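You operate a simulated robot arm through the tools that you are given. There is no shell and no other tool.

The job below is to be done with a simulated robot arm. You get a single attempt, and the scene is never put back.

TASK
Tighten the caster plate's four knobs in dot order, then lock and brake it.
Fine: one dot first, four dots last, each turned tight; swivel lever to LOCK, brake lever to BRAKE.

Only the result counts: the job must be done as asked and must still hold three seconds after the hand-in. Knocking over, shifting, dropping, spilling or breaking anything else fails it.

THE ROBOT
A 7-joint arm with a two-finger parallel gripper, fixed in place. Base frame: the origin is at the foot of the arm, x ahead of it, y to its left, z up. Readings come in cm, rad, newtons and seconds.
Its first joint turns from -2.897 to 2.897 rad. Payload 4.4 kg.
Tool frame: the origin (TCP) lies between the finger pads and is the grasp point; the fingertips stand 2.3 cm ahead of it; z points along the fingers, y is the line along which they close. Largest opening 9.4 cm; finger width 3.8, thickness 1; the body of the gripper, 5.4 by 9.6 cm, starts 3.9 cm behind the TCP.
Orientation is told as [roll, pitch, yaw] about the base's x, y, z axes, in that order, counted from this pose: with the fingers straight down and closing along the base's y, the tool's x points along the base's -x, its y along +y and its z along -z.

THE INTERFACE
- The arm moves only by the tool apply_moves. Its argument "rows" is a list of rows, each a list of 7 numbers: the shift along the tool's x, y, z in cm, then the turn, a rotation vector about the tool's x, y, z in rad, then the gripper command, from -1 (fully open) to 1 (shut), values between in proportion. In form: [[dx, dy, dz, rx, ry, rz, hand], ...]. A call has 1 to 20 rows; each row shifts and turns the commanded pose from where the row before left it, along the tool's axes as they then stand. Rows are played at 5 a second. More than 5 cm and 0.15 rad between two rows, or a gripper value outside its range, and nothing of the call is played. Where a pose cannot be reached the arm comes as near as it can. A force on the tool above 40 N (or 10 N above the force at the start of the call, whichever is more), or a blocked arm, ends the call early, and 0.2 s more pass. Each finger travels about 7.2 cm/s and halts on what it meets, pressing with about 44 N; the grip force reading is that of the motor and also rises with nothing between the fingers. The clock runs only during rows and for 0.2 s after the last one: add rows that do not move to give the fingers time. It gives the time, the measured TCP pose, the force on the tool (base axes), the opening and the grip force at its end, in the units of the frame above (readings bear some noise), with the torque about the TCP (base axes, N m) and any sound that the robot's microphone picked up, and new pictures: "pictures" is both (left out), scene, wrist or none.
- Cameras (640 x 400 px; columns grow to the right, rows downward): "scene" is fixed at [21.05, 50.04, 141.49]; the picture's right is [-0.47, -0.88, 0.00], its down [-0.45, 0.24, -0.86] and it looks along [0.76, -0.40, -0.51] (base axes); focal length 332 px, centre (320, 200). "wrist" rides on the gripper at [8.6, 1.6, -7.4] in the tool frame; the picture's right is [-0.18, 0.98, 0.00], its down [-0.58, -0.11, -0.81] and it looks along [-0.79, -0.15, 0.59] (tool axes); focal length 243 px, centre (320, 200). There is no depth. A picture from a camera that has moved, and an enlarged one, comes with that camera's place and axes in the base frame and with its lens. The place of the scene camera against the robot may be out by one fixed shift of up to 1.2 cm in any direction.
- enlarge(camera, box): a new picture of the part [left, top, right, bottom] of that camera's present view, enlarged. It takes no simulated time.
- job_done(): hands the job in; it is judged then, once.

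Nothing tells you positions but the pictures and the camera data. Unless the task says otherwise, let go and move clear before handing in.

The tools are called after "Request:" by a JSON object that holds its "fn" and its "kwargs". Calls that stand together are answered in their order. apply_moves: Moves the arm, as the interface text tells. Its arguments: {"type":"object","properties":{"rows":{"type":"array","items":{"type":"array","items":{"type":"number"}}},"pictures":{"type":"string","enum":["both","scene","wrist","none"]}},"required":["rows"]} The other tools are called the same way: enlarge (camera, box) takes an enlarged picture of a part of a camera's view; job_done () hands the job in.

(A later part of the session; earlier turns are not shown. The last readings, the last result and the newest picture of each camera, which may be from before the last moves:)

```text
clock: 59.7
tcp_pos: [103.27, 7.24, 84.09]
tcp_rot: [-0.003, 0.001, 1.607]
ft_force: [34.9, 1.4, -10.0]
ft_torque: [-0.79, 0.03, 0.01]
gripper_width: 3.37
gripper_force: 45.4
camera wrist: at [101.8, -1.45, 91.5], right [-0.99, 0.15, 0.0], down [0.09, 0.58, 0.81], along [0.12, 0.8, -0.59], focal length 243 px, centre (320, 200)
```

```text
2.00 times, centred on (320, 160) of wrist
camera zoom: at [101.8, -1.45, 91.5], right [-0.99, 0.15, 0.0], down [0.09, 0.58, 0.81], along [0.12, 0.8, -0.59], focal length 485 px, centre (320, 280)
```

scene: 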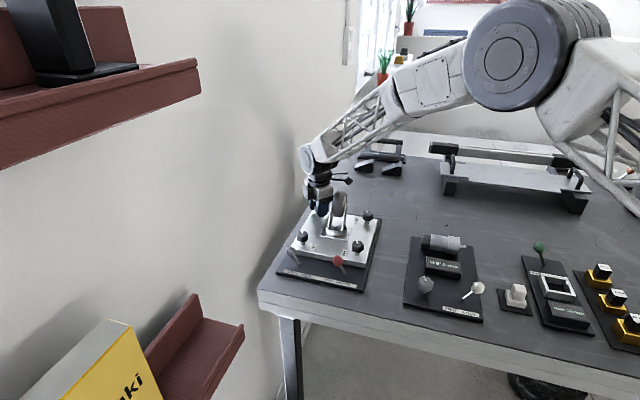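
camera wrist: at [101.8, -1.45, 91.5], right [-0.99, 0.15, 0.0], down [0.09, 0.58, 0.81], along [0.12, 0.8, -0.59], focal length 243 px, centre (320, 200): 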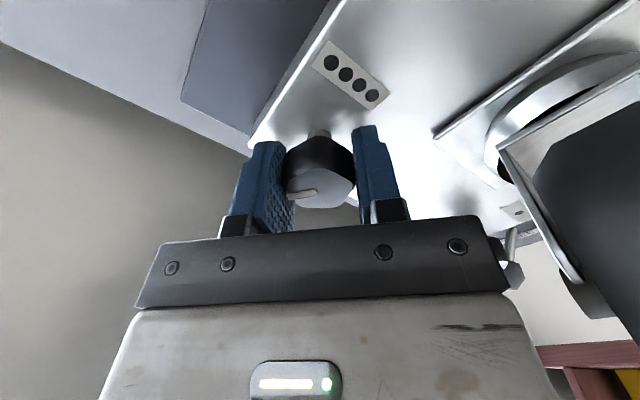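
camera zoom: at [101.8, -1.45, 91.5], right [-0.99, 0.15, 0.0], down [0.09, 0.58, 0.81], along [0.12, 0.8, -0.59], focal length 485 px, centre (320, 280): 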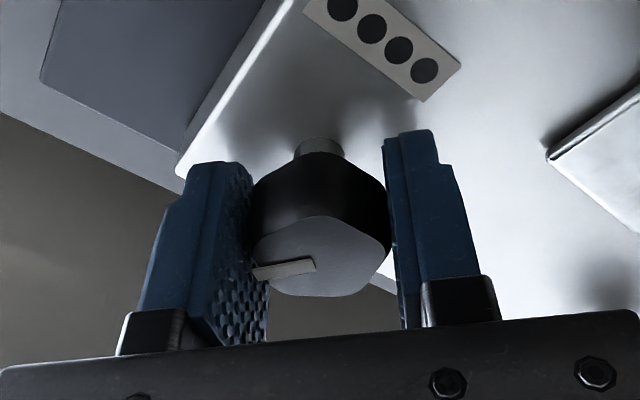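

The knob has turned about 46° and the camera is nearing the wheel side. I'll release, rotate back by 60° and re-grip for the last part.

Request:
{"fn": "apply_moves", "kwargs": {"rows": [[0, 0, 0, 0, 0, 0, -0.3], [0, 0, 0, 0, 0, 0, -0.3], [0, 0, 0, 0, 0, -0.15, -0.3], [0, 0, 0, 0, 0, -0.15, -0.3], [0, 0, 0, 0, 0, -0.15, -0.3], [0, 0, 0, 0, 0, -0.15, -0.3], [0, 0, 0, 0, 0, -0.15, -0.3], [0, 0, 0, 0, 0, -0.15, -0.3], [0, 0, 0, 0, 0, -0.15, -0.3], [0, 0, 0, 0, 0, 0, -0.3]], "pictures": "both"}}

Request:
{"fn": "enlarge", "kwargs": {"camera": "wrist", "box": [160, 60, 480, 260]}}

```text
clock: 61.9
tcp_pos: [103.15, 7.22, 84.05]
tcp_rot: [-0.002, 0.003, 2.659]
ft_force: [1.1, -0.3, 0.0]
ft_torque: [0.0, 0.0, 0.02]
gripper_width: 6.11
gripper_force: 0.1
camera wrist: at [109.96, 1.81, 91.52], right [-0.62, -0.79, 0.0], down [-0.47, 0.37, 0.81], along [-0.63, 0.5, -0.59], focal length 243 px, centre (320, 200)
```

scene: 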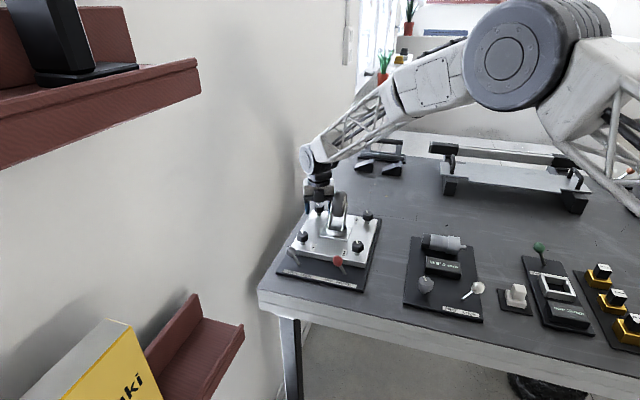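
wrist: 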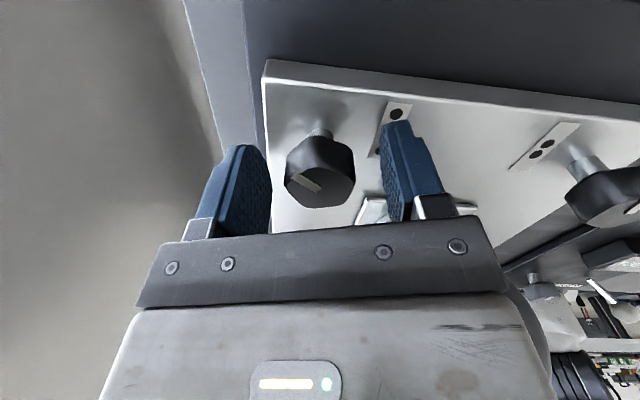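

```text
2.00 times, centred on (320, 160) of wrist
camera zoom: at [109.96, 1.81, 91.52], right [-0.62, -0.79, 0.0], down [-0.47, 0.37, 0.81], along [-0.63, 0.5, -0.59], focal length 485 px, centre (320, 280)
```

zoom: 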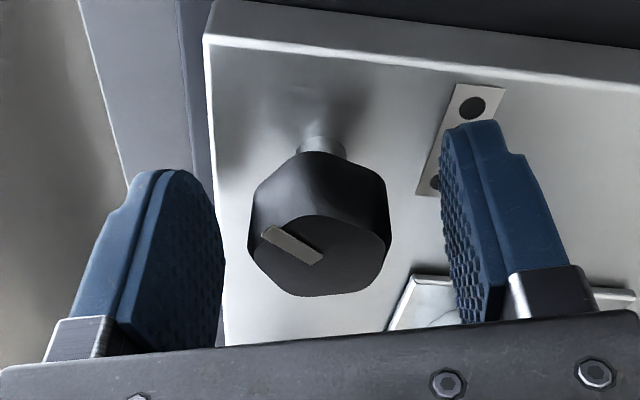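

The re-grip position is centred. I'm gripping and turning again.

Request:
{"fn": "apply_moves", "kwargs": {"rows": [[0.05, 0, 0.1, 0, 0, 0, -0.3], [0, 0, 0, 0, 0, 0, 1], [0, 0, 0, 0, 0, 0, 1], [0, 0, 0, 0, 0, 0, 1], [0, 0, 0, 0, 0, 0.1, 1], [0, 0, 0, 0, 0, 0.1, 1], [0, 0, 0, 0, 0, 0.1, 1], [0, 0, 0, 0, 0, 0.1, 1], [0, 0, 0, 0, 0, 0.1, 1], [0, 0, 0, 0, 0, 0.1, 1]], "pictures": "none"}}

```text
clock: 64.1
tcp_pos: [103.35, 7.16, 83.94]
tcp_rot: [-0.003, 0.0, 2.058]
ft_force: [-4.0, -7.3, 2.2]
ft_torque: [-0.25, 0.01, 1.02]
gripper_width: 3.33
gripper_force: 45.2
```

Torque has reached 1.0 N·m. I'll check the pointer before turning further.

Request:
{"fn": "apply_moves", "kwargs": {"rows": [[0, 0, 0, 0, 0, 0.08, 1], [0, 0, 0, 0, 0, 0.08, 1]], "pictures": "both"}}

Request:
{"fn": "enlarge", "kwargs": {"camera": "wrist", "box": [160, 60, 480, 260]}}

```text
clock: 64.7
tcp_pos: [103.22, 7.2, 83.9]
tcp_rot: [-0.002, -0.001, 1.896]
ft_force: [-6.5, -5.1, 1.5]
ft_torque: [-0.34, 0.33, 0.75]
gripper_width: 3.38
gripper_force: 44.9
camera wrist: at [104.35, -1.51, 91.38], right [-0.99, -0.14, 0.0], down [-0.09, 0.59, 0.81], along [-0.11, 0.8, -0.59], focal length 243 px, centre (320, 200)
```

scene: 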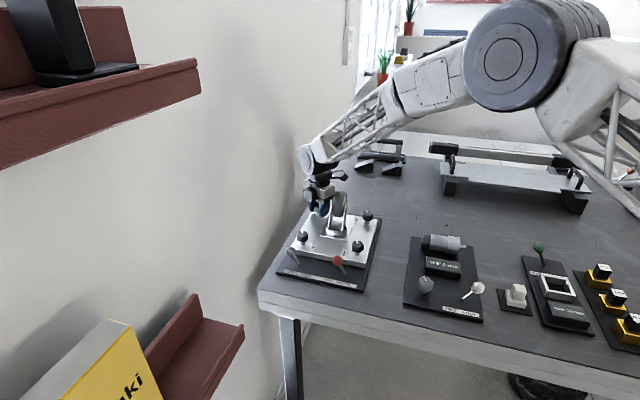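
wrist: 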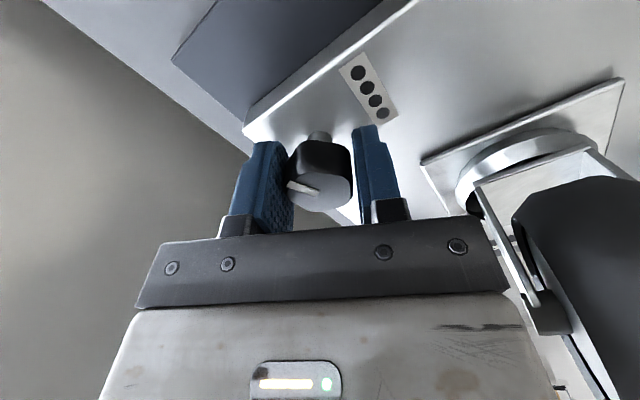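

```text
2.00 times, centred on (320, 160) of wrist
camera zoom: at [104.35, -1.51, 91.38], right [-0.99, -0.14, 0.0], down [-0.09, 0.59, 0.81], along [-0.11, 0.8, -0.59], focal length 485 px, centre (320, 280)
```

zoom: 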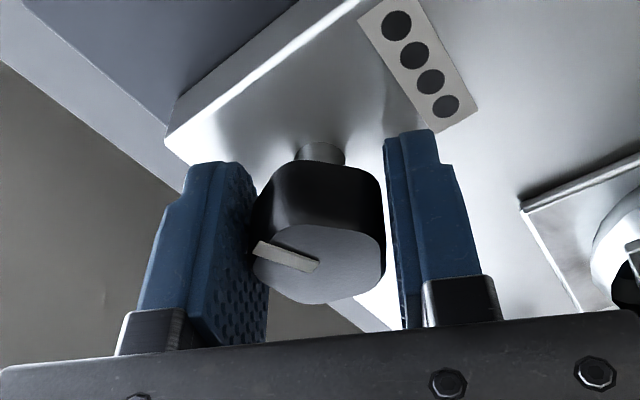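

The pointer projects to about -14°, the same stop as the other knobs, so knob 4 is tight. I'm releasing and lifting clear.

Request:
{"fn": "apply_moves", "kwargs": {"rows": [[0, 0, 0, 0, 0, 0, -0.3], [0, 0, 0, 0, 0, 0, -0.3], [0, 0, -3, 0, 0, 0, -0.3], [0, 0, -4, 0, 0, 0, -0.3], [0, 0, -4, 0, 0, 0, -0.3], [0, 0, -4, 0, 0, 0, -0.3], [0, 0, -5, 0, 0, 0, -0.3], [0, 0, 0, 0, 0, 0, -0.3]], "pictures": "both"}}

Request:
{"fn": "enlarge", "kwargs": {"camera": "scene", "box": [280, 185, 384, 250]}}

Request:
{"fn": "enlarge", "kwargs": {"camera": "wrist", "box": [200, 0, 640, 200]}}

```text
clock: 66.5
tcp_pos: [103.18, 7.14, 104.0]
tcp_rot: [-0.001, 0.0, 1.899]
ft_force: [-0.9, 0.0, 0.1]
ft_torque: [-0.01, -0.02, 0.02]
gripper_width: 6.1
gripper_force: 0.1
camera wrist: at [104.36, -1.49, 111.41], right [-0.99, -0.14, 0.0], down [-0.09, 0.59, 0.81], along [-0.11, 0.8, -0.59], focal length 243 px, centre (320, 200)
```

scene: 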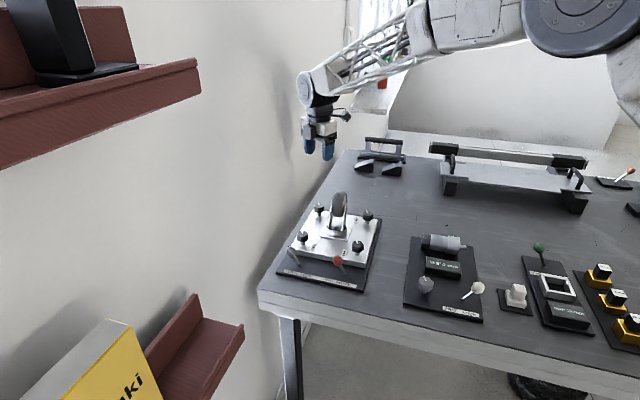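
wrist: 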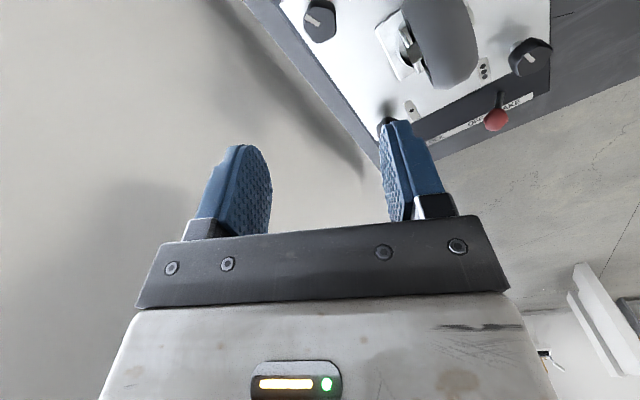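

```text
6.15 times, centred on (332, 218) of scene
camera zoom: at [21.05, 50.04, 141.49], right [-0.47, -0.88, 0.0], down [-0.45, 0.24, -0.86], along [0.76, -0.4, -0.51], focal length 2046 px, centre (246, 92)
```

zoom: 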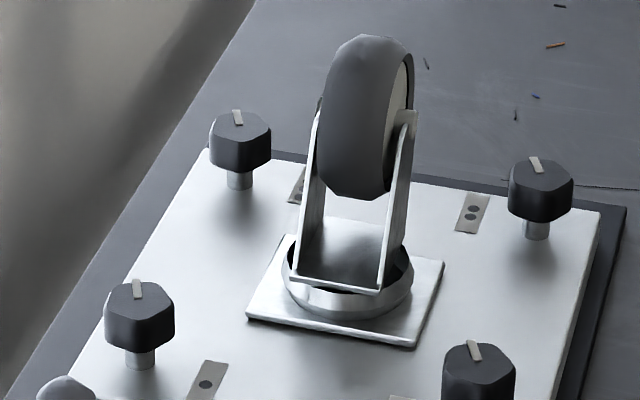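

```text
1.45 times, centred on (420, 100) of wrist
camera zoom: at [104.36, -1.49, 111.41], right [-0.99, -0.14, 0.0], down [-0.09, 0.59, 0.81], along [-0.11, 0.8, -0.59], focal length 353 px, centre (174, 346)
```

zoom: 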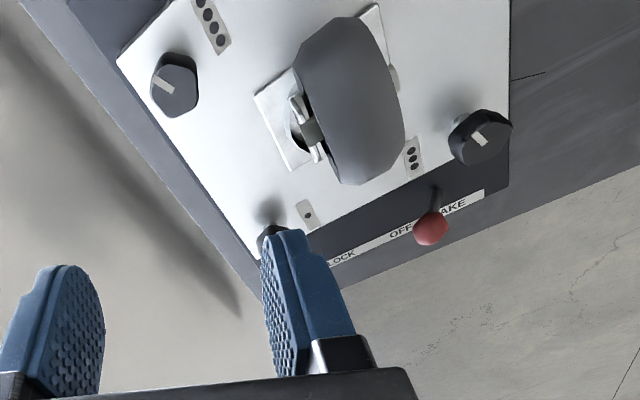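

All four pointers match now. I'm pulling back to open space and rotating to yaw -45° so the fingers can straddle the lever balls along their swing direction.

Request:
{"fn": "apply_moves", "kwargs": {"rows": [[-2.1, 3.13, 0, 0, 0, 0, -0.3], [-2.1, 3.13, 0, 0, 0, 0, -0.3], [-2.1, 3.13, 0, 0, 0, 0, -0.3], [-2.1, 3.13, 0, 0, 0, 0, -0.3], [-2.1, 3.13, 0, 0, 0, 0, -0.3], [0, 0, 0, 0, 0, 0, -0.3]], "pictures": "none"}}

Request:
{"fn": "apply_moves", "kwargs": {"rows": [[0, 0, 0, 0, 0, 0.15, -0.3], [0, 0, 0, 0, 0, 0.15, -0.3], [0, 0, 0, 0, 0, 0.15, -0.3], [0, 0, 0, 0, 0, 0.15, -0.3], [0, 0, 0, 0, 0, 0.15, -0.3], [0, 0, 0, 0, 0, 0.15, -0.3], [0, 0, 0, 0, 0, 0.15, -0.3], [0, 0, 0, 0, 0, 0.15, -0.3], [0, 0, 0, 0, 0, 0.15, -0.3], [0, 0, 0, 0, 0, 0.15, -0.3], [0, 0, 0, 0, 0, 0.15, -0.3], [0, 0, 0, 0, 0, 0.15, -0.3], [0, 0, 0, 0, 0, 0.15, -0.3], [0, 0, 0, 0, 0, 0.15, -0.3], [0, 0, 0, 0, 0, 0.15, -0.3], [0, 0, 0, 0, 0, 0.15, -0.3], [0, 0, 0, 0, 0, 0.15, -0.3], [0, 0, 0, 0, 0, 0.135, -0.3], [0, 0, 0, 0, 0, 0, -0.3]], "pictures": "both"}}

Request:
{"fn": "enlarge", "kwargs": {"camera": "scene", "box": [270, 235, 374, 300]}}

```text
clock: 67.9
tcp_pos: [84.91, 12.0, 103.85]
tcp_rot: [-0.001, 0.002, 1.899]
ft_force: [-1.1, 0.6, -1.1]
ft_torque: [-0.03, 0.01, 0.01]
gripper_width: 6.13
gripper_force: 0.0
```

```text
clock: 71.9
tcp_pos: [85.06, 11.9, 103.88]
tcp_rot: [0.003, -0.002, -0.785]
ft_force: [-0.6, 0.3, 0.3]
ft_torque: [0.01, -0.01, 0.02]
gripper_width: 6.12
gripper_force: 0.1
camera wrist: at [79.9, 19.38, 111.36], right [0.83, 0.56, 0.0], down [0.33, -0.49, 0.81], along [0.46, -0.67, -0.59], focal length 243 px, centre (320, 200)
```

scene: 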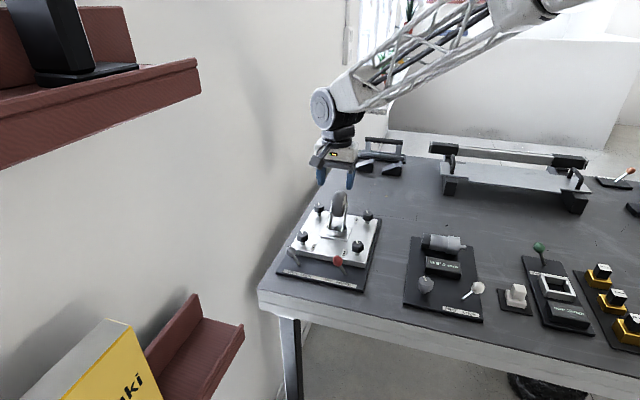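
wrist: 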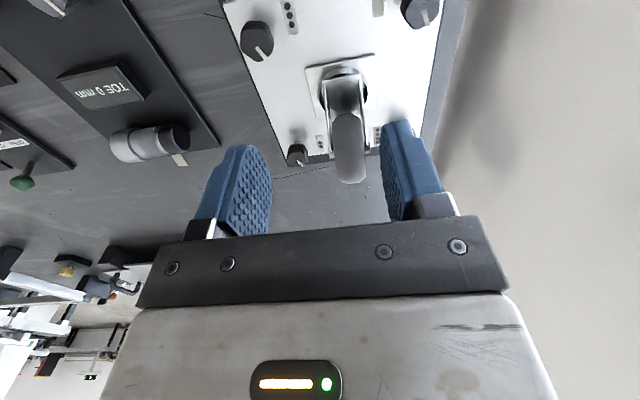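

```text
6.15 times, centred on (322, 268) of scene
camera zoom: at [21.05, 50.04, 141.49], right [-0.47, -0.88, 0.0], down [-0.45, 0.24, -0.86], along [0.76, -0.4, -0.51], focal length 2046 px, centre (308, -215)
```

zoom: 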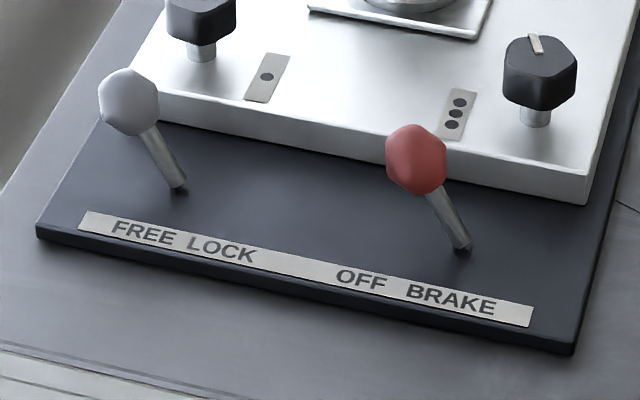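

I need the camera further back to see the levers, so I'm shifting over the front of the board.

Request:
{"fn": "apply_moves", "kwargs": {"rows": [[3.02, 2.67, 0, 0, 0, 0, -0.3], [3.02, 2.67, 0, 0, 0, 0, -0.3], [3.02, 2.67, 0, 0, 0, 0, -0.3], [3.02, 2.67, 0, 0, 0, 0, -0.3], [0, 0, 0, 0, 0, 0, -0.3]], "pictures": "both"}}

Request:
{"fn": "enlarge", "kwargs": {"camera": "wrist", "box": [160, 0, 480, 200]}}

```text
clock: 73.1
tcp_pos: [83.93, 28.2, 103.89]
tcp_rot: [0.0, -0.001, -0.785]
ft_force: [1.0, -0.4, -0.3]
ft_torque: [-0.02, 0.0, 0.0]
gripper_width: 6.1
gripper_force: 0.1
camera wrist: at [78.88, 35.53, 111.33], right [0.82, 0.57, 0.0], down [0.33, -0.49, 0.81], along [0.46, -0.66, -0.59], focal length 243 px, centre (320, 200)
```

scene: 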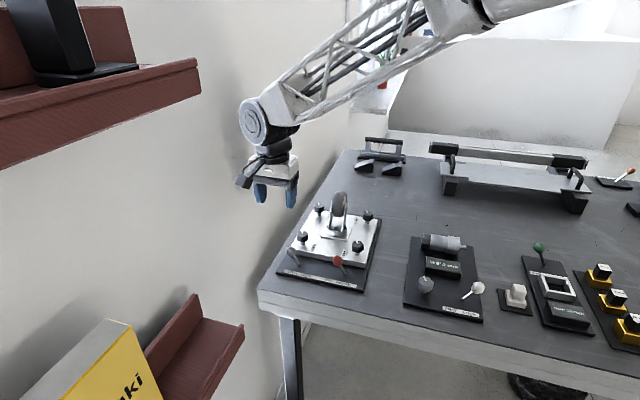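
wrist: 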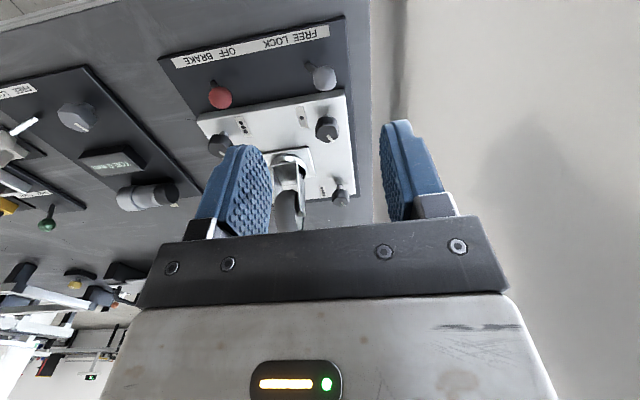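

```text
2.00 times, centred on (320, 100) of wrist
camera zoom: at [78.88, 35.53, 111.33], right [0.82, 0.57, 0.0], down [0.33, -0.49, 0.81], along [0.46, -0.66, -0.59], focal length 485 px, centre (320, 400)
```

zoom: 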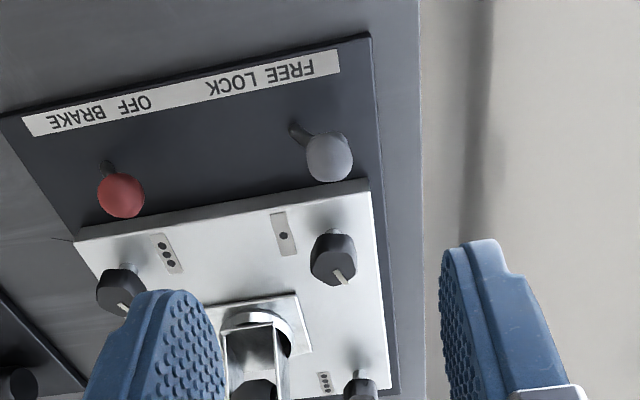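

Triangulating from the wrist views, the grey swivel ball is at about (87.5, 24.2, 83.2) and the red ball at about (78.3, 14.8, 83.2). I'm moving over the grey ball with the fingers straddling it along the swing direction, then lowering part way.

Request:
{"fn": "apply_moves", "kwargs": {"rows": [[-2.67, -0.4, 0, 0, 0, 0, 0.02], [-2.68, -0.4, 2, 0, 0, 0, 0.02], [0, 0, 4, 0, 0, 0, 0.02], [0, 0, 4, 0, 0, 0, 0.02], [0, 0, 4, 0, 0, 0, 0.02], [0, 0, 0, 0, 0, 0, 0.02]], "pictures": "both"}}

Request:
{"fn": "enlarge", "kwargs": {"camera": "wrist", "box": [160, 60, 480, 260]}}

Request:
{"fn": "enlarge", "kwargs": {"camera": "scene", "box": [240, 180, 370, 280]}}

```text
clock: 74.5
tcp_pos: [87.32, 23.69, 89.91]
tcp_rot: [0.001, -0.002, -0.785]
ft_force: [-0.2, 0.1, -0.9]
ft_torque: [0.0, -0.03, -0.01]
gripper_width: 4.6
gripper_force: 0.0
camera wrist: at [82.16, 31.09, 97.35], right [0.82, 0.57, 0.0], down [0.33, -0.49, 0.81], along [0.46, -0.66, -0.59], focal length 243 px, centre (320, 200)
```

scene: 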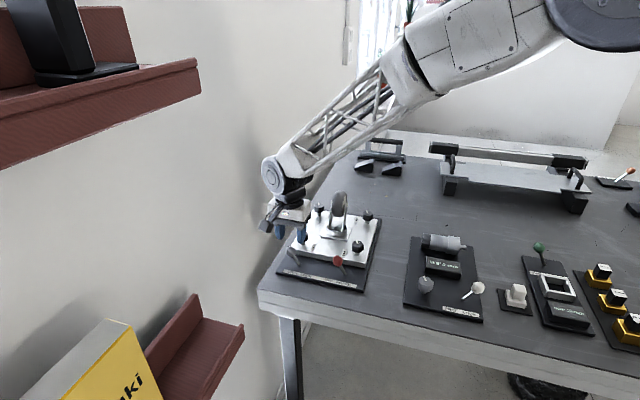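
wrist: 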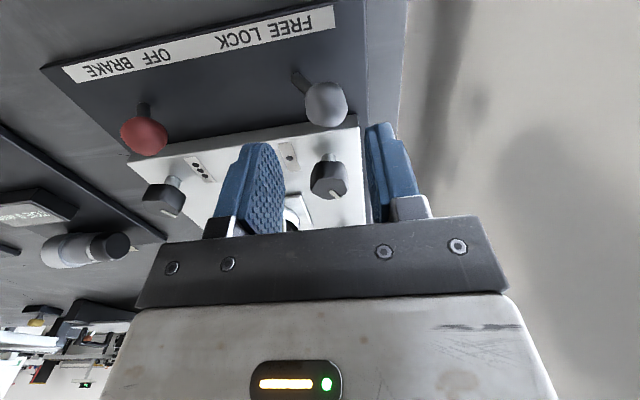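

```text
2.00 times, centred on (320, 160) of wrist
camera zoom: at [82.16, 31.09, 97.35], right [0.82, 0.57, 0.0], down [0.33, -0.49, 0.81], along [0.46, -0.66, -0.59], focal length 485 px, centre (320, 280)
```

zoom: 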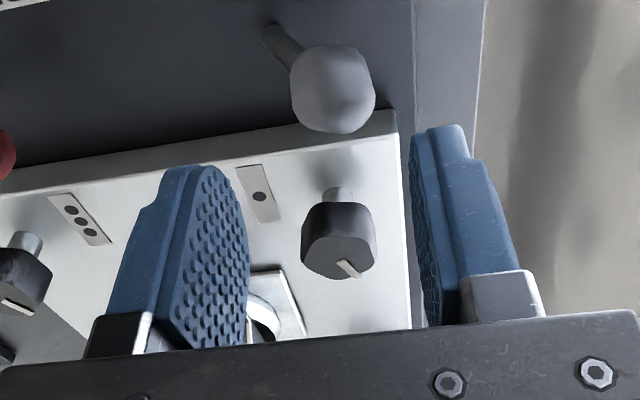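

```text
4.00 times, centred on (305, 230) of scene
camera zoom: at [21.05, 50.04, 141.49], right [-0.47, -0.88, 0.0], down [-0.45, 0.24, -0.86], along [0.76, -0.4, -0.51], focal length 1330 px, centre (380, 80)
```

zoom: 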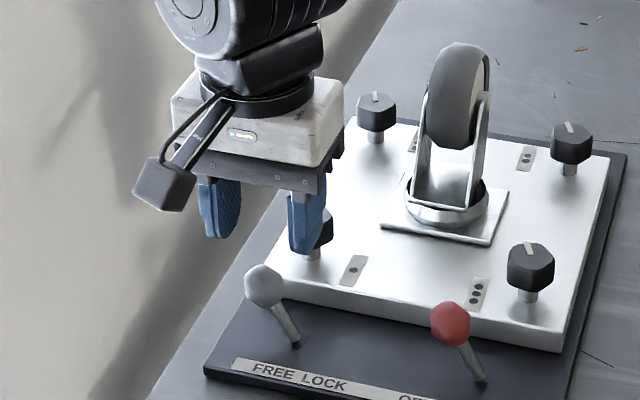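

The ball sits between the fingers with clearance on both sides. I'm lowering to ball height.

Request:
{"fn": "apply_moves", "kwargs": {"rows": [[0, 0, 2, 0, 0, 0, 0.02], [0, 0, 2, 0, 0, 0, 0.02], [0, 0, 1.5, 0, 0, 0, 0.02], [0, 0, 1.0, 0, 0, 0, 0.02], [0, 0, 0, 0, 0, 0, 0.02]], "pictures": "both"}}

Request:
{"fn": "enlarge", "kwargs": {"camera": "wrist", "box": [160, 60, 480, 260]}}

Request:
{"fn": "enlarge", "kwargs": {"camera": "scene", "box": [240, 200, 370, 300]}}

```text
clock: 75.7
tcp_pos: [87.19, 23.74, 83.39]
tcp_rot: [0.003, -0.002, -0.784]
ft_force: [0.3, -0.6, -0.3]
ft_torque: [-0.02, -0.02, 0.02]
gripper_width: 4.59
gripper_force: 0.1
camera wrist: at [82.18, 31.12, 90.87], right [0.82, 0.57, 0.0], down [0.33, -0.49, 0.81], along [0.46, -0.66, -0.59], focal length 243 px, centre (320, 200)
```

scene: 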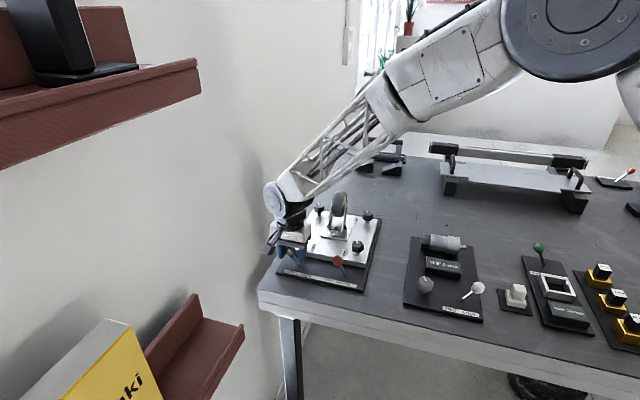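
wrist: 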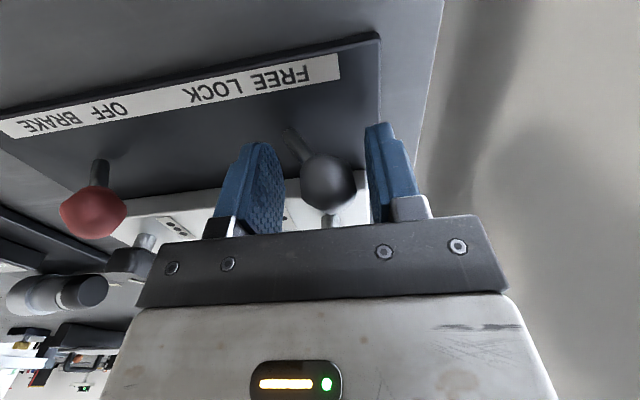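

```text
2.00 times, centred on (320, 160) of wrist
camera zoom: at [82.18, 31.12, 90.87], right [0.82, 0.57, 0.0], down [0.33, -0.49, 0.81], along [0.46, -0.66, -0.59], focal length 485 px, centre (320, 280)
```

zoom: 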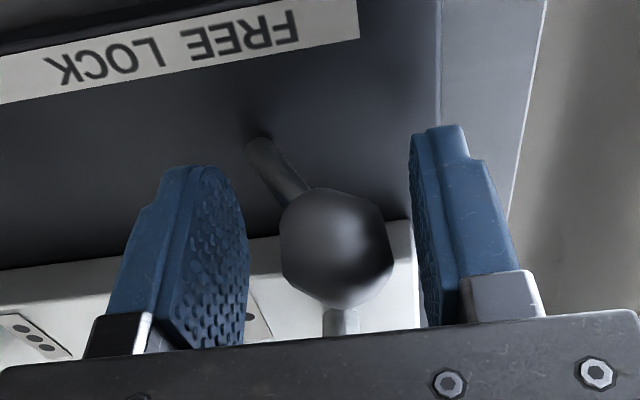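

```text
4.00 times, centred on (305, 250) of scene
camera zoom: at [21.05, 50.04, 141.49], right [-0.47, -0.88, 0.0], down [-0.45, 0.24, -0.86], along [0.76, -0.4, -0.51], focal length 1330 px, centre (380, 0)
```

zoom: 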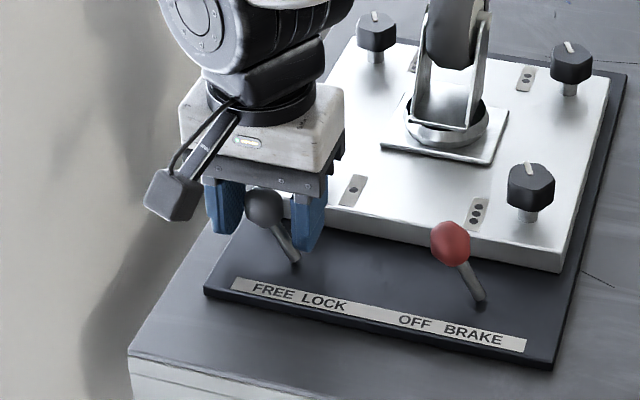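

The fingers straddle the ball. I'm pushing toward LOCK (tool -y) in small steps.

Request:
{"fn": "apply_moves", "kwargs": {"rows": [[0, -0.5, 0, 0, 0, 0, 0.02], [0, -0.5, 0, 0, 0, 0, 0.02], [0, -0.5, 0, 0, 0, 0, 0.02], [0, -0.5, 0, 0, 0, 0, 0.02], [0, -0.5, 0, 0, 0, 0, 0.02], [0, -0.5, 0, 0, 0, 0, 0.02]], "pictures": "both"}}

Request:
{"fn": "enlarge", "kwargs": {"camera": "wrist", "box": [160, 60, 480, 260]}}

Request:
{"fn": "enlarge", "kwargs": {"camera": "scene", "box": [240, 200, 370, 300]}}

```text
clock: 77.1
tcp_pos: [85.17, 21.67, 83.45]
tcp_rot: [0.004, -0.002, -0.786]
ft_force: [-1.1, -2.6, -0.4]
ft_torque: [0.05, -0.03, 0.05]
gripper_width: 4.66
gripper_force: 0.1
camera wrist: at [80.06, 28.99, 90.86], right [0.82, 0.57, 0.0], down [0.33, -0.49, 0.81], along [0.46, -0.67, -0.59], focal length 243 px, centre (320, 200)
```

scene: 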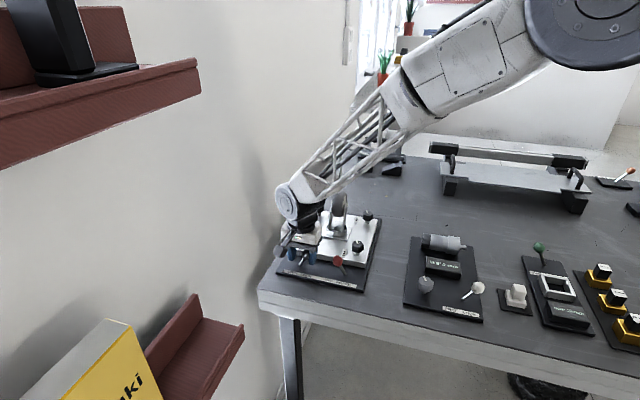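
wrist: 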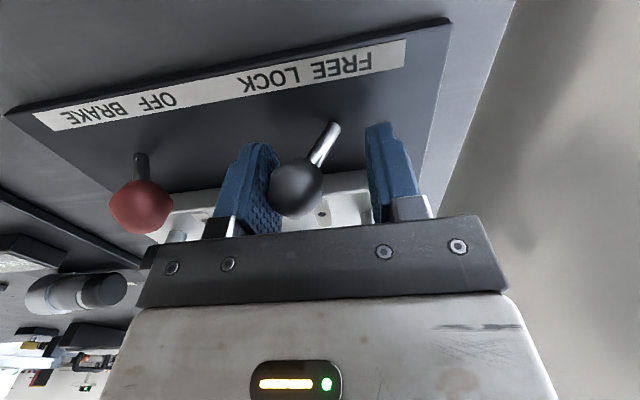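

```text
2.00 times, centred on (320, 160) of wrist
camera zoom: at [80.06, 28.99, 90.86], right [0.82, 0.57, 0.0], down [0.33, -0.49, 0.81], along [0.46, -0.67, -0.59], focal length 485 px, centre (320, 280)
```

zoom: 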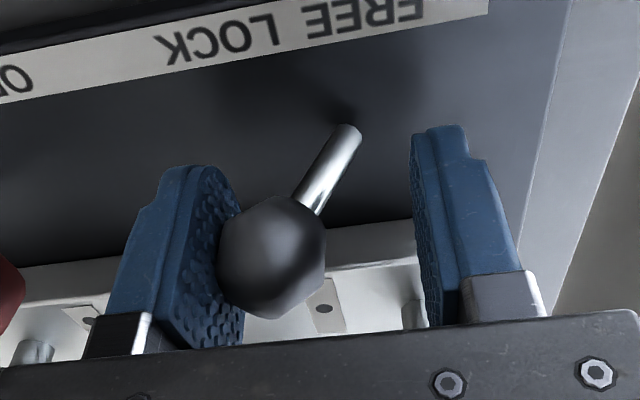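

```text
4.00 times, centred on (305, 250) of scene
camera zoom: at [21.05, 50.04, 141.49], right [-0.47, -0.88, 0.0], down [-0.45, 0.24, -0.86], along [0.76, -0.4, -0.51], focal length 1330 px, centre (380, 0)
```

zoom: 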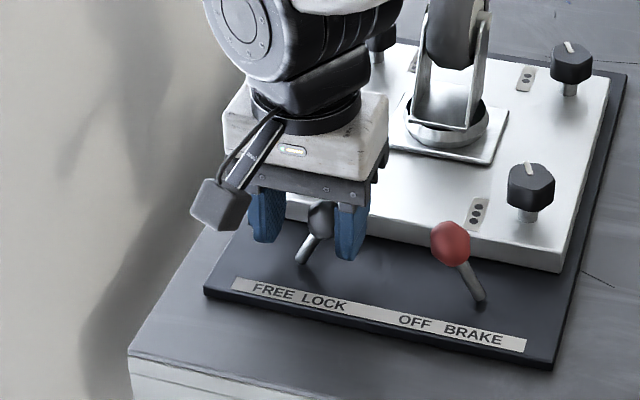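

The lever snapped over centre toward LOCK and now leans on the leading finger. I'll keep moving so it can settle at its end.

Request:
{"fn": "apply_moves", "kwargs": {"rows": [[0, -0.4, 0, 0, 0, 0, 0.02], [0, -0.4, 0, 0, 0, 0, 0.02], [0, -0.4, 0, 0, 0, 0, 0.02], [0, -0.4, 0, 0, 0, 0, 0.02], [0, 0, 0, 0, 0, 0, 0.02]], "pictures": "both"}}

Request:
{"fn": "enlarge", "kwargs": {"camera": "wrist", "box": [160, 60, 480, 260]}}

Request:
{"fn": "enlarge", "kwargs": {"camera": "scene", "box": [240, 200, 370, 300]}}

```text
clock: 78.3
tcp_pos: [84.03, 20.44, 83.43]
tcp_rot: [0.002, -0.001, -0.787]
ft_force: [0.4, 0.4, -0.6]
ft_torque: [0.02, 0.01, 0.02]
gripper_width: 4.59
gripper_force: 0.0
camera wrist: at [78.93, 27.84, 90.85], right [0.82, 0.57, 0.0], down [0.33, -0.49, 0.81], along [0.46, -0.66, -0.59], focal length 243 px, centre (320, 200)
```

scene: 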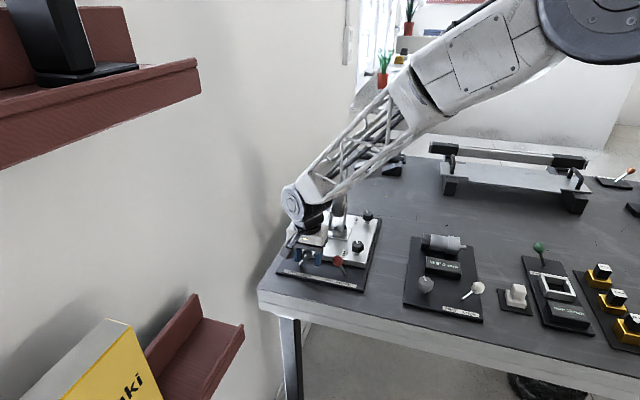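
wrist: 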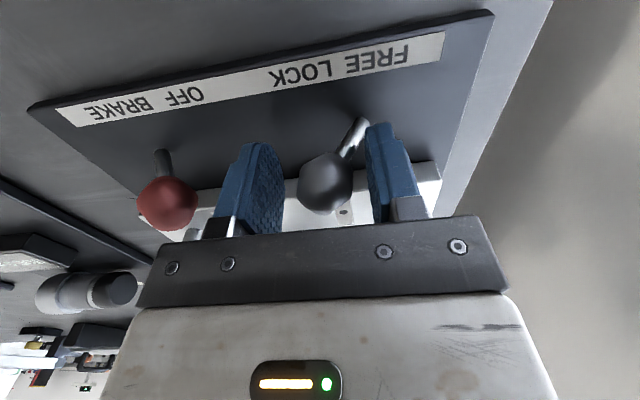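

```text
2.00 times, centred on (320, 160) of wrist
camera zoom: at [78.93, 27.84, 90.85], right [0.82, 0.57, 0.0], down [0.33, -0.49, 0.81], along [0.46, -0.66, -0.59], focal length 485 px, centre (320, 280)
```

zoom: 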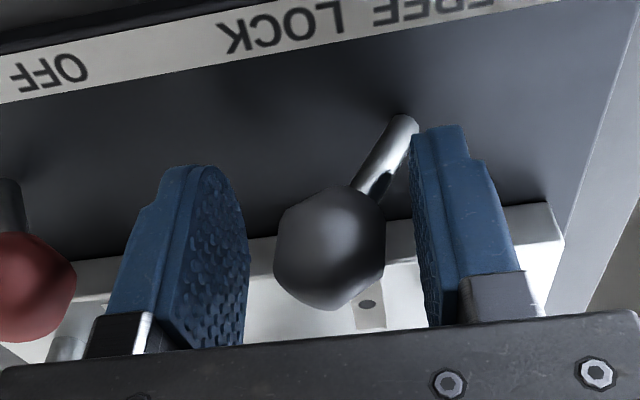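

```text
4.00 times, centred on (305, 250) of scene
camera zoom: at [21.05, 50.04, 141.49], right [-0.47, -0.88, 0.0], down [-0.45, 0.24, -0.86], along [0.76, -0.4, -0.51], focal length 1330 px, centre (380, 0)
```

zoom: 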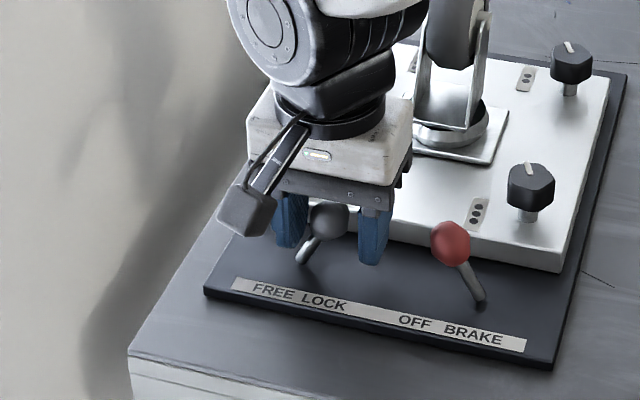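

The lever is resting free at the LOCK side. I'll nudge it 0.9 cm more to confirm it is against its end stop.

Request:
{"fn": "apply_moves", "kwargs": {"rows": [[0, -0.3, 0, 0, 0, 0, 0.02], [0, -0.3, 0, 0, 0, 0, 0.02], [0, -0.2, 0, 0, 0, 0, 0.02], [0, -0.1, 0, 0, 0, 0, 0.02]], "pictures": "wrist"}}

Request:
{"fn": "enlarge", "kwargs": {"camera": "wrist", "box": [160, 60, 480, 260]}}

```text
clock: 79.3
tcp_pos: [83.46, 20.04, 83.48]
tcp_rot: [0.002, -0.002, -0.784]
ft_force: [18.6, 21.7, -3.4]
ft_torque: [0.41, -0.34, 0.1]
gripper_width: 5.85
gripper_force: 14.6
camera wrist: at [78.35, 27.28, 90.95], right [0.82, 0.57, 0.0], down [0.33, -0.49, 0.81], along [0.46, -0.66, -0.59], focal length 243 px, centre (320, 200)
```

wrist: 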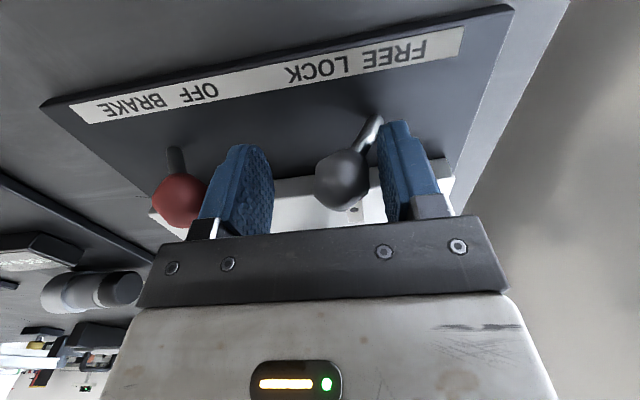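

```text
2.00 times, centred on (320, 160) of wrist
camera zoom: at [78.35, 27.28, 90.95], right [0.82, 0.57, 0.0], down [0.33, -0.49, 0.81], along [0.46, -0.66, -0.59], focal length 485 px, centre (320, 280)
```

zoom: 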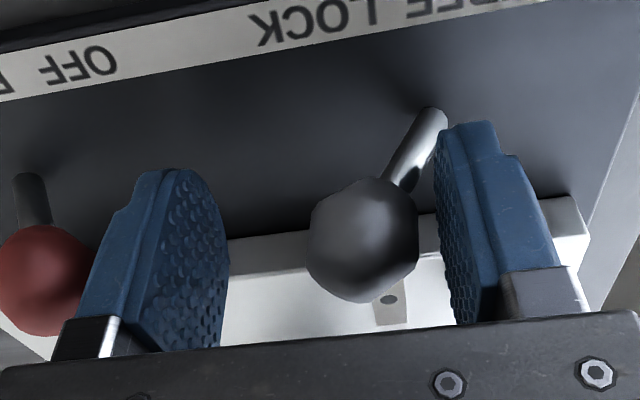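

The lever is firmly at its LOCK stop (28 N and it won't move further). I'm backing off, lifting, and going over the red brake ball.

Request:
{"fn": "apply_moves", "kwargs": {"rows": [[0, 0.4, 0, 0, 0, 0, 0.02], [0, 0.4, 0, 0, 0, 0, 0.02], [0, 0, -3, 0, 0, 0, 0.02], [0, 0, -4, 0, 0, 0, 0.02], [0, 0, -3, 0, 0, 0, 0.02], [0, 0, 0, 0, 0, 0, 0.02]], "pictures": "both"}}

Request:
{"fn": "enlarge", "kwargs": {"camera": "wrist", "box": [100, 0, 420, 200]}}

Request:
{"fn": "enlarge", "kwargs": {"camera": "scene", "box": [240, 200, 370, 300]}}

```text
clock: 80.7
tcp_pos: [83.92, 20.51, 93.51]
tcp_rot: [0.002, -0.001, -0.786]
ft_force: [0.1, 0.4, -0.1]
ft_torque: [0.01, 0.0, 0.0]
gripper_width: 4.63
gripper_force: 0.1
camera wrist: at [78.87, 27.73, 100.97], right [0.82, 0.57, 0.0], down [0.33, -0.49, 0.81], along [0.46, -0.66, -0.59], focal length 243 px, centre (320, 200)
```

scene: 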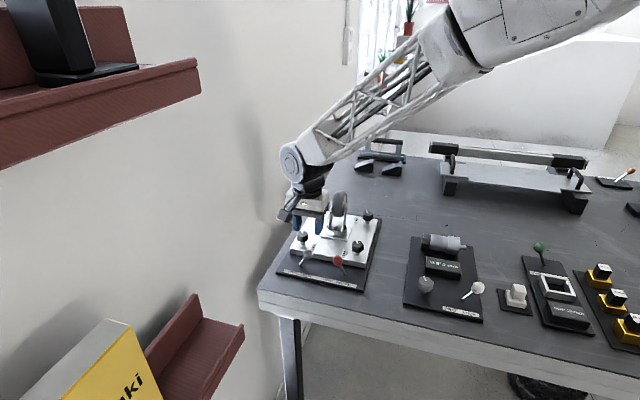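
wrist: 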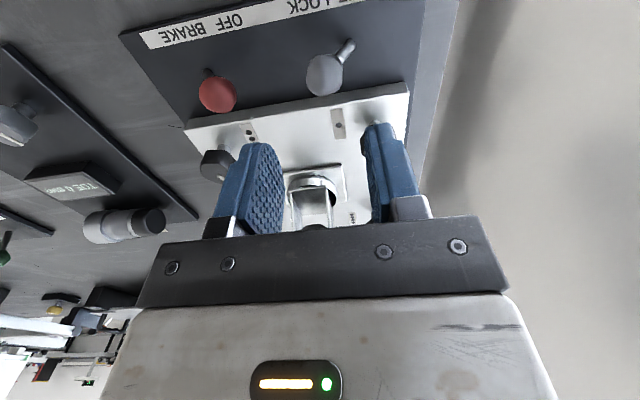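

```text
2.00 times, centred on (260, 100) of wrist
camera zoom: at [78.87, 27.73, 100.97], right [0.82, 0.57, 0.0], down [0.33, -0.49, 0.81], along [0.46, -0.66, -0.59], focal length 485 px, centre (440, 400)
```

zoom: 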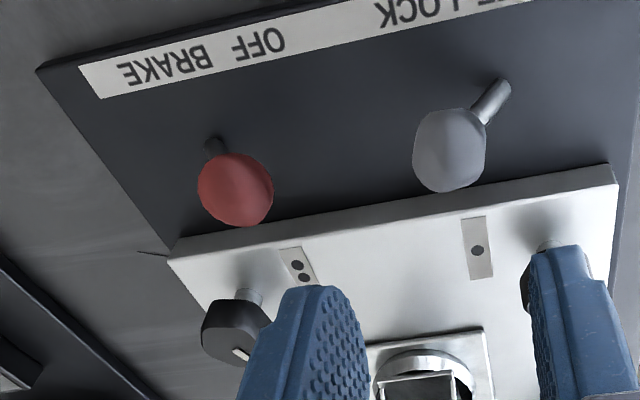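

```text
4.00 times, centred on (305, 250) of scene
camera zoom: at [21.05, 50.04, 141.49], right [-0.47, -0.88, 0.0], down [-0.45, 0.24, -0.86], along [0.76, -0.4, -0.51], focal length 1330 px, centre (380, 0)
```

zoom: 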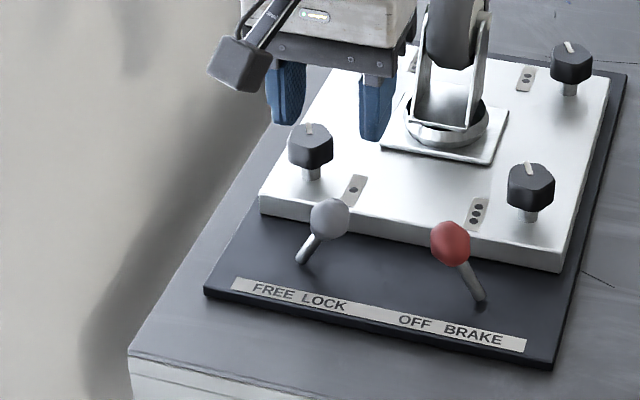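

The swivel lever reads LOCK. I'm going over the red ball at about (78.3, 14.7) and lowering to straddle it.

Request:
{"fn": "apply_moves", "kwargs": {"rows": [[-0.06, -4.25, 0, 0, 0, 0, 0.02], [-0.06, -4.25, 0, 0, 0, 0, 0.02], [0, 0, 2, 0, 0, 0, 0.02], [0, 0, 2, 0, 0, 0, 0.02], [0, 0, 0, 0, 0, 0, 0.02]], "pictures": "wrist"}}

Request:
{"fn": "enlarge", "kwargs": {"camera": "wrist", "box": [160, 60, 480, 260]}}

```text
clock: 81.9
tcp_pos: [77.95, 14.28, 89.45]
tcp_rot: [0.002, -0.004, -0.786]
ft_force: [0.7, -1.3, -1.2]
ft_torque: [0.0, 0.01, 0.01]
gripper_width: 4.58
gripper_force: 0.0
camera wrist: at [72.92, 21.72, 96.89], right [0.82, 0.57, 0.0], down [0.33, -0.49, 0.81], along [0.46, -0.66, -0.59], focal length 243 px, centre (320, 200)
```

wrist: 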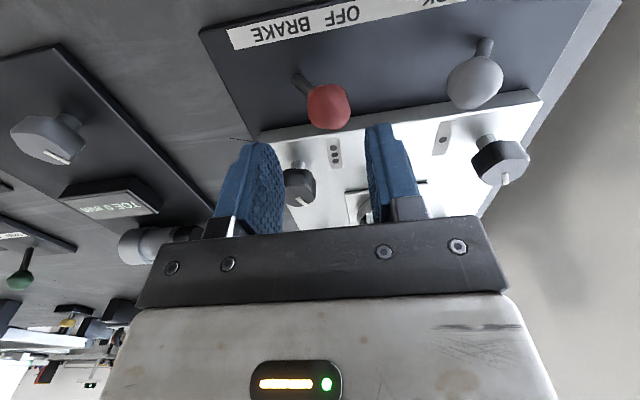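

```text
2.00 times, centred on (320, 160) of wrist
camera zoom: at [72.92, 21.72, 96.89], right [0.82, 0.57, 0.0], down [0.33, -0.49, 0.81], along [0.46, -0.66, -0.59], focal length 485 px, centre (320, 280)
```

zoom: 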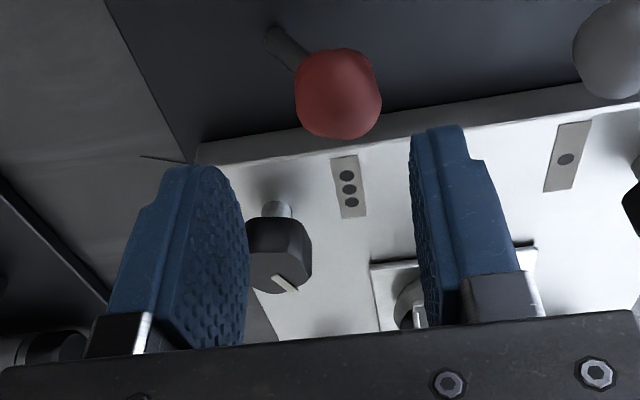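

The geometry matches what worked on the grey lever. I'm lowering and pushing toward BRAKE.

Request:
{"fn": "apply_moves", "kwargs": {"rows": [[0, 0, 2, 0, 0, 0, 0.02], [0, 0, 2, 0, 0, 0, 0.02], [0, 0, 1.2, 0, 0, 0, 0.02], [0, 0, 0.85, 0, 0, 0, 0.02], [0, 0, 0, 0, 0, 0, 0.02]], "pictures": "wrist"}}

Request:
{"fn": "apply_moves", "kwargs": {"rows": [[0, -0.5, 0, 0, 0, 0, 0.02], [0, -0.5, 0, 0, 0, 0, 0.02], [0, -0.5, 0, 0, 0, 0, 0.02], [0, -0.5, 0, 0, 0, 0, 0.02], [0, -0.5, 0, 0, 0, 0, 0.02], [0, -0.5, 0, 0, 0, 0, 0.02], [0, -0.4, 0, 0, 0, 0, 0.02], [0, -0.4, 0, 0, 0, 0, 0.02], [0, -0.4, 0, 0, 0, 0, 0.02], [0, -0.4, 0, 0, 0, 0, 0.02], [0, 0, 0, 0, 0, 0, 0.02]], "pictures": "both"}}

Request:
{"fn": "enlarge", "kwargs": {"camera": "wrist", "box": [160, 60, 480, 260]}}

Request:
{"fn": "enlarge", "kwargs": {"camera": "scene", "box": [260, 200, 390, 300]}}

```text
clock: 83.1
tcp_pos: [78.02, 14.41, 83.37]
tcp_rot: [0.002, -0.003, -0.785]
ft_force: [0.1, -0.8, 0.9]
ft_torque: [-0.01, 0.02, -0.01]
gripper_width: 4.61
gripper_force: 0.1
camera wrist: at [72.97, 21.68, 90.83], right [0.82, 0.57, 0.0], down [0.33, -0.49, 0.81], along [0.46, -0.66, -0.59], focal length 243 px, centre (320, 200)
```

wrist: 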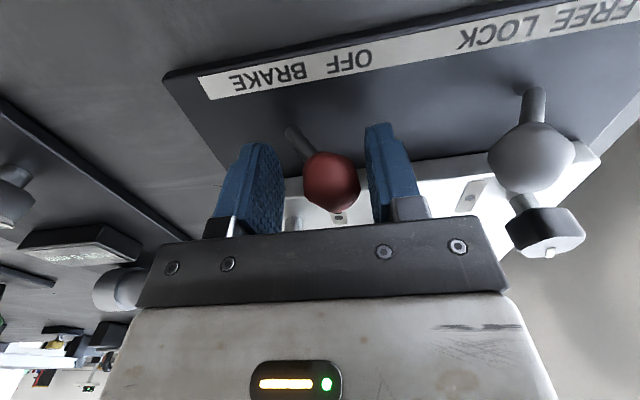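

```text
clock: 85.5
tcp_pos: [74.68, 11.06, 83.33]
tcp_rot: [0.003, -0.002, -0.784]
ft_force: [2.0, 2.6, -0.5]
ft_torque: [0.1, -0.1, 0.02]
gripper_width: 4.81
gripper_force: 2.2
camera wrist: at [69.68, 18.45, 90.78], right [0.82, 0.57, 0.0], down [0.33, -0.49, 0.81], along [0.46, -0.66, -0.59], focal length 243 px, centre (320, 200)
```

scene: 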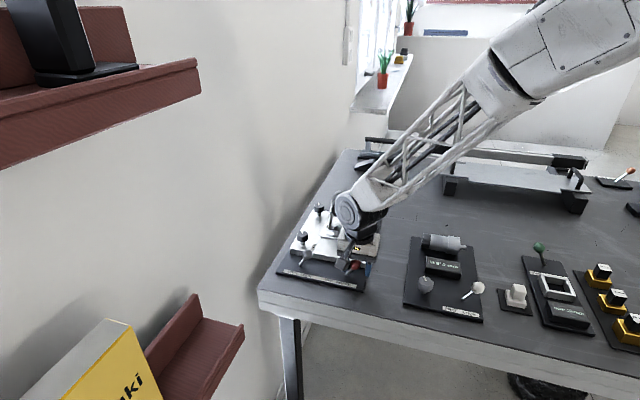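
wrist: 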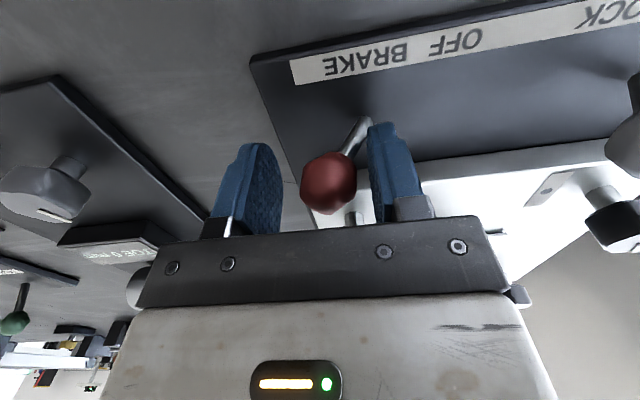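

```text
2.00 times, centred on (320, 160) of wrist
camera zoom: at [69.68, 18.45, 90.78], right [0.82, 0.57, 0.0], down [0.33, -0.49, 0.81], along [0.46, -0.66, -0.59], focal length 485 px, centre (320, 280)
```

zoom: 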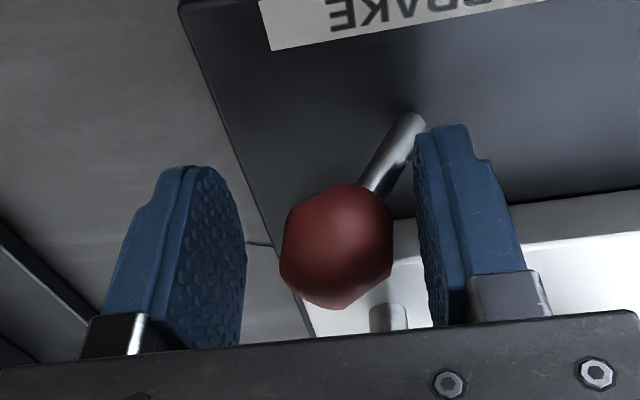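

```text
4.00 times, centred on (325, 250) of scene
camera zoom: at [21.05, 50.04, 141.49], right [-0.47, -0.88, 0.0], down [-0.45, 0.24, -0.86], along [0.76, -0.4, -0.51], focal length 1330 px, centre (300, 0)
```

zoom: 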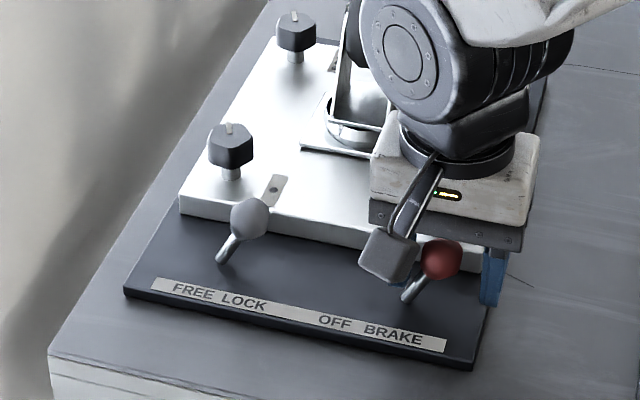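

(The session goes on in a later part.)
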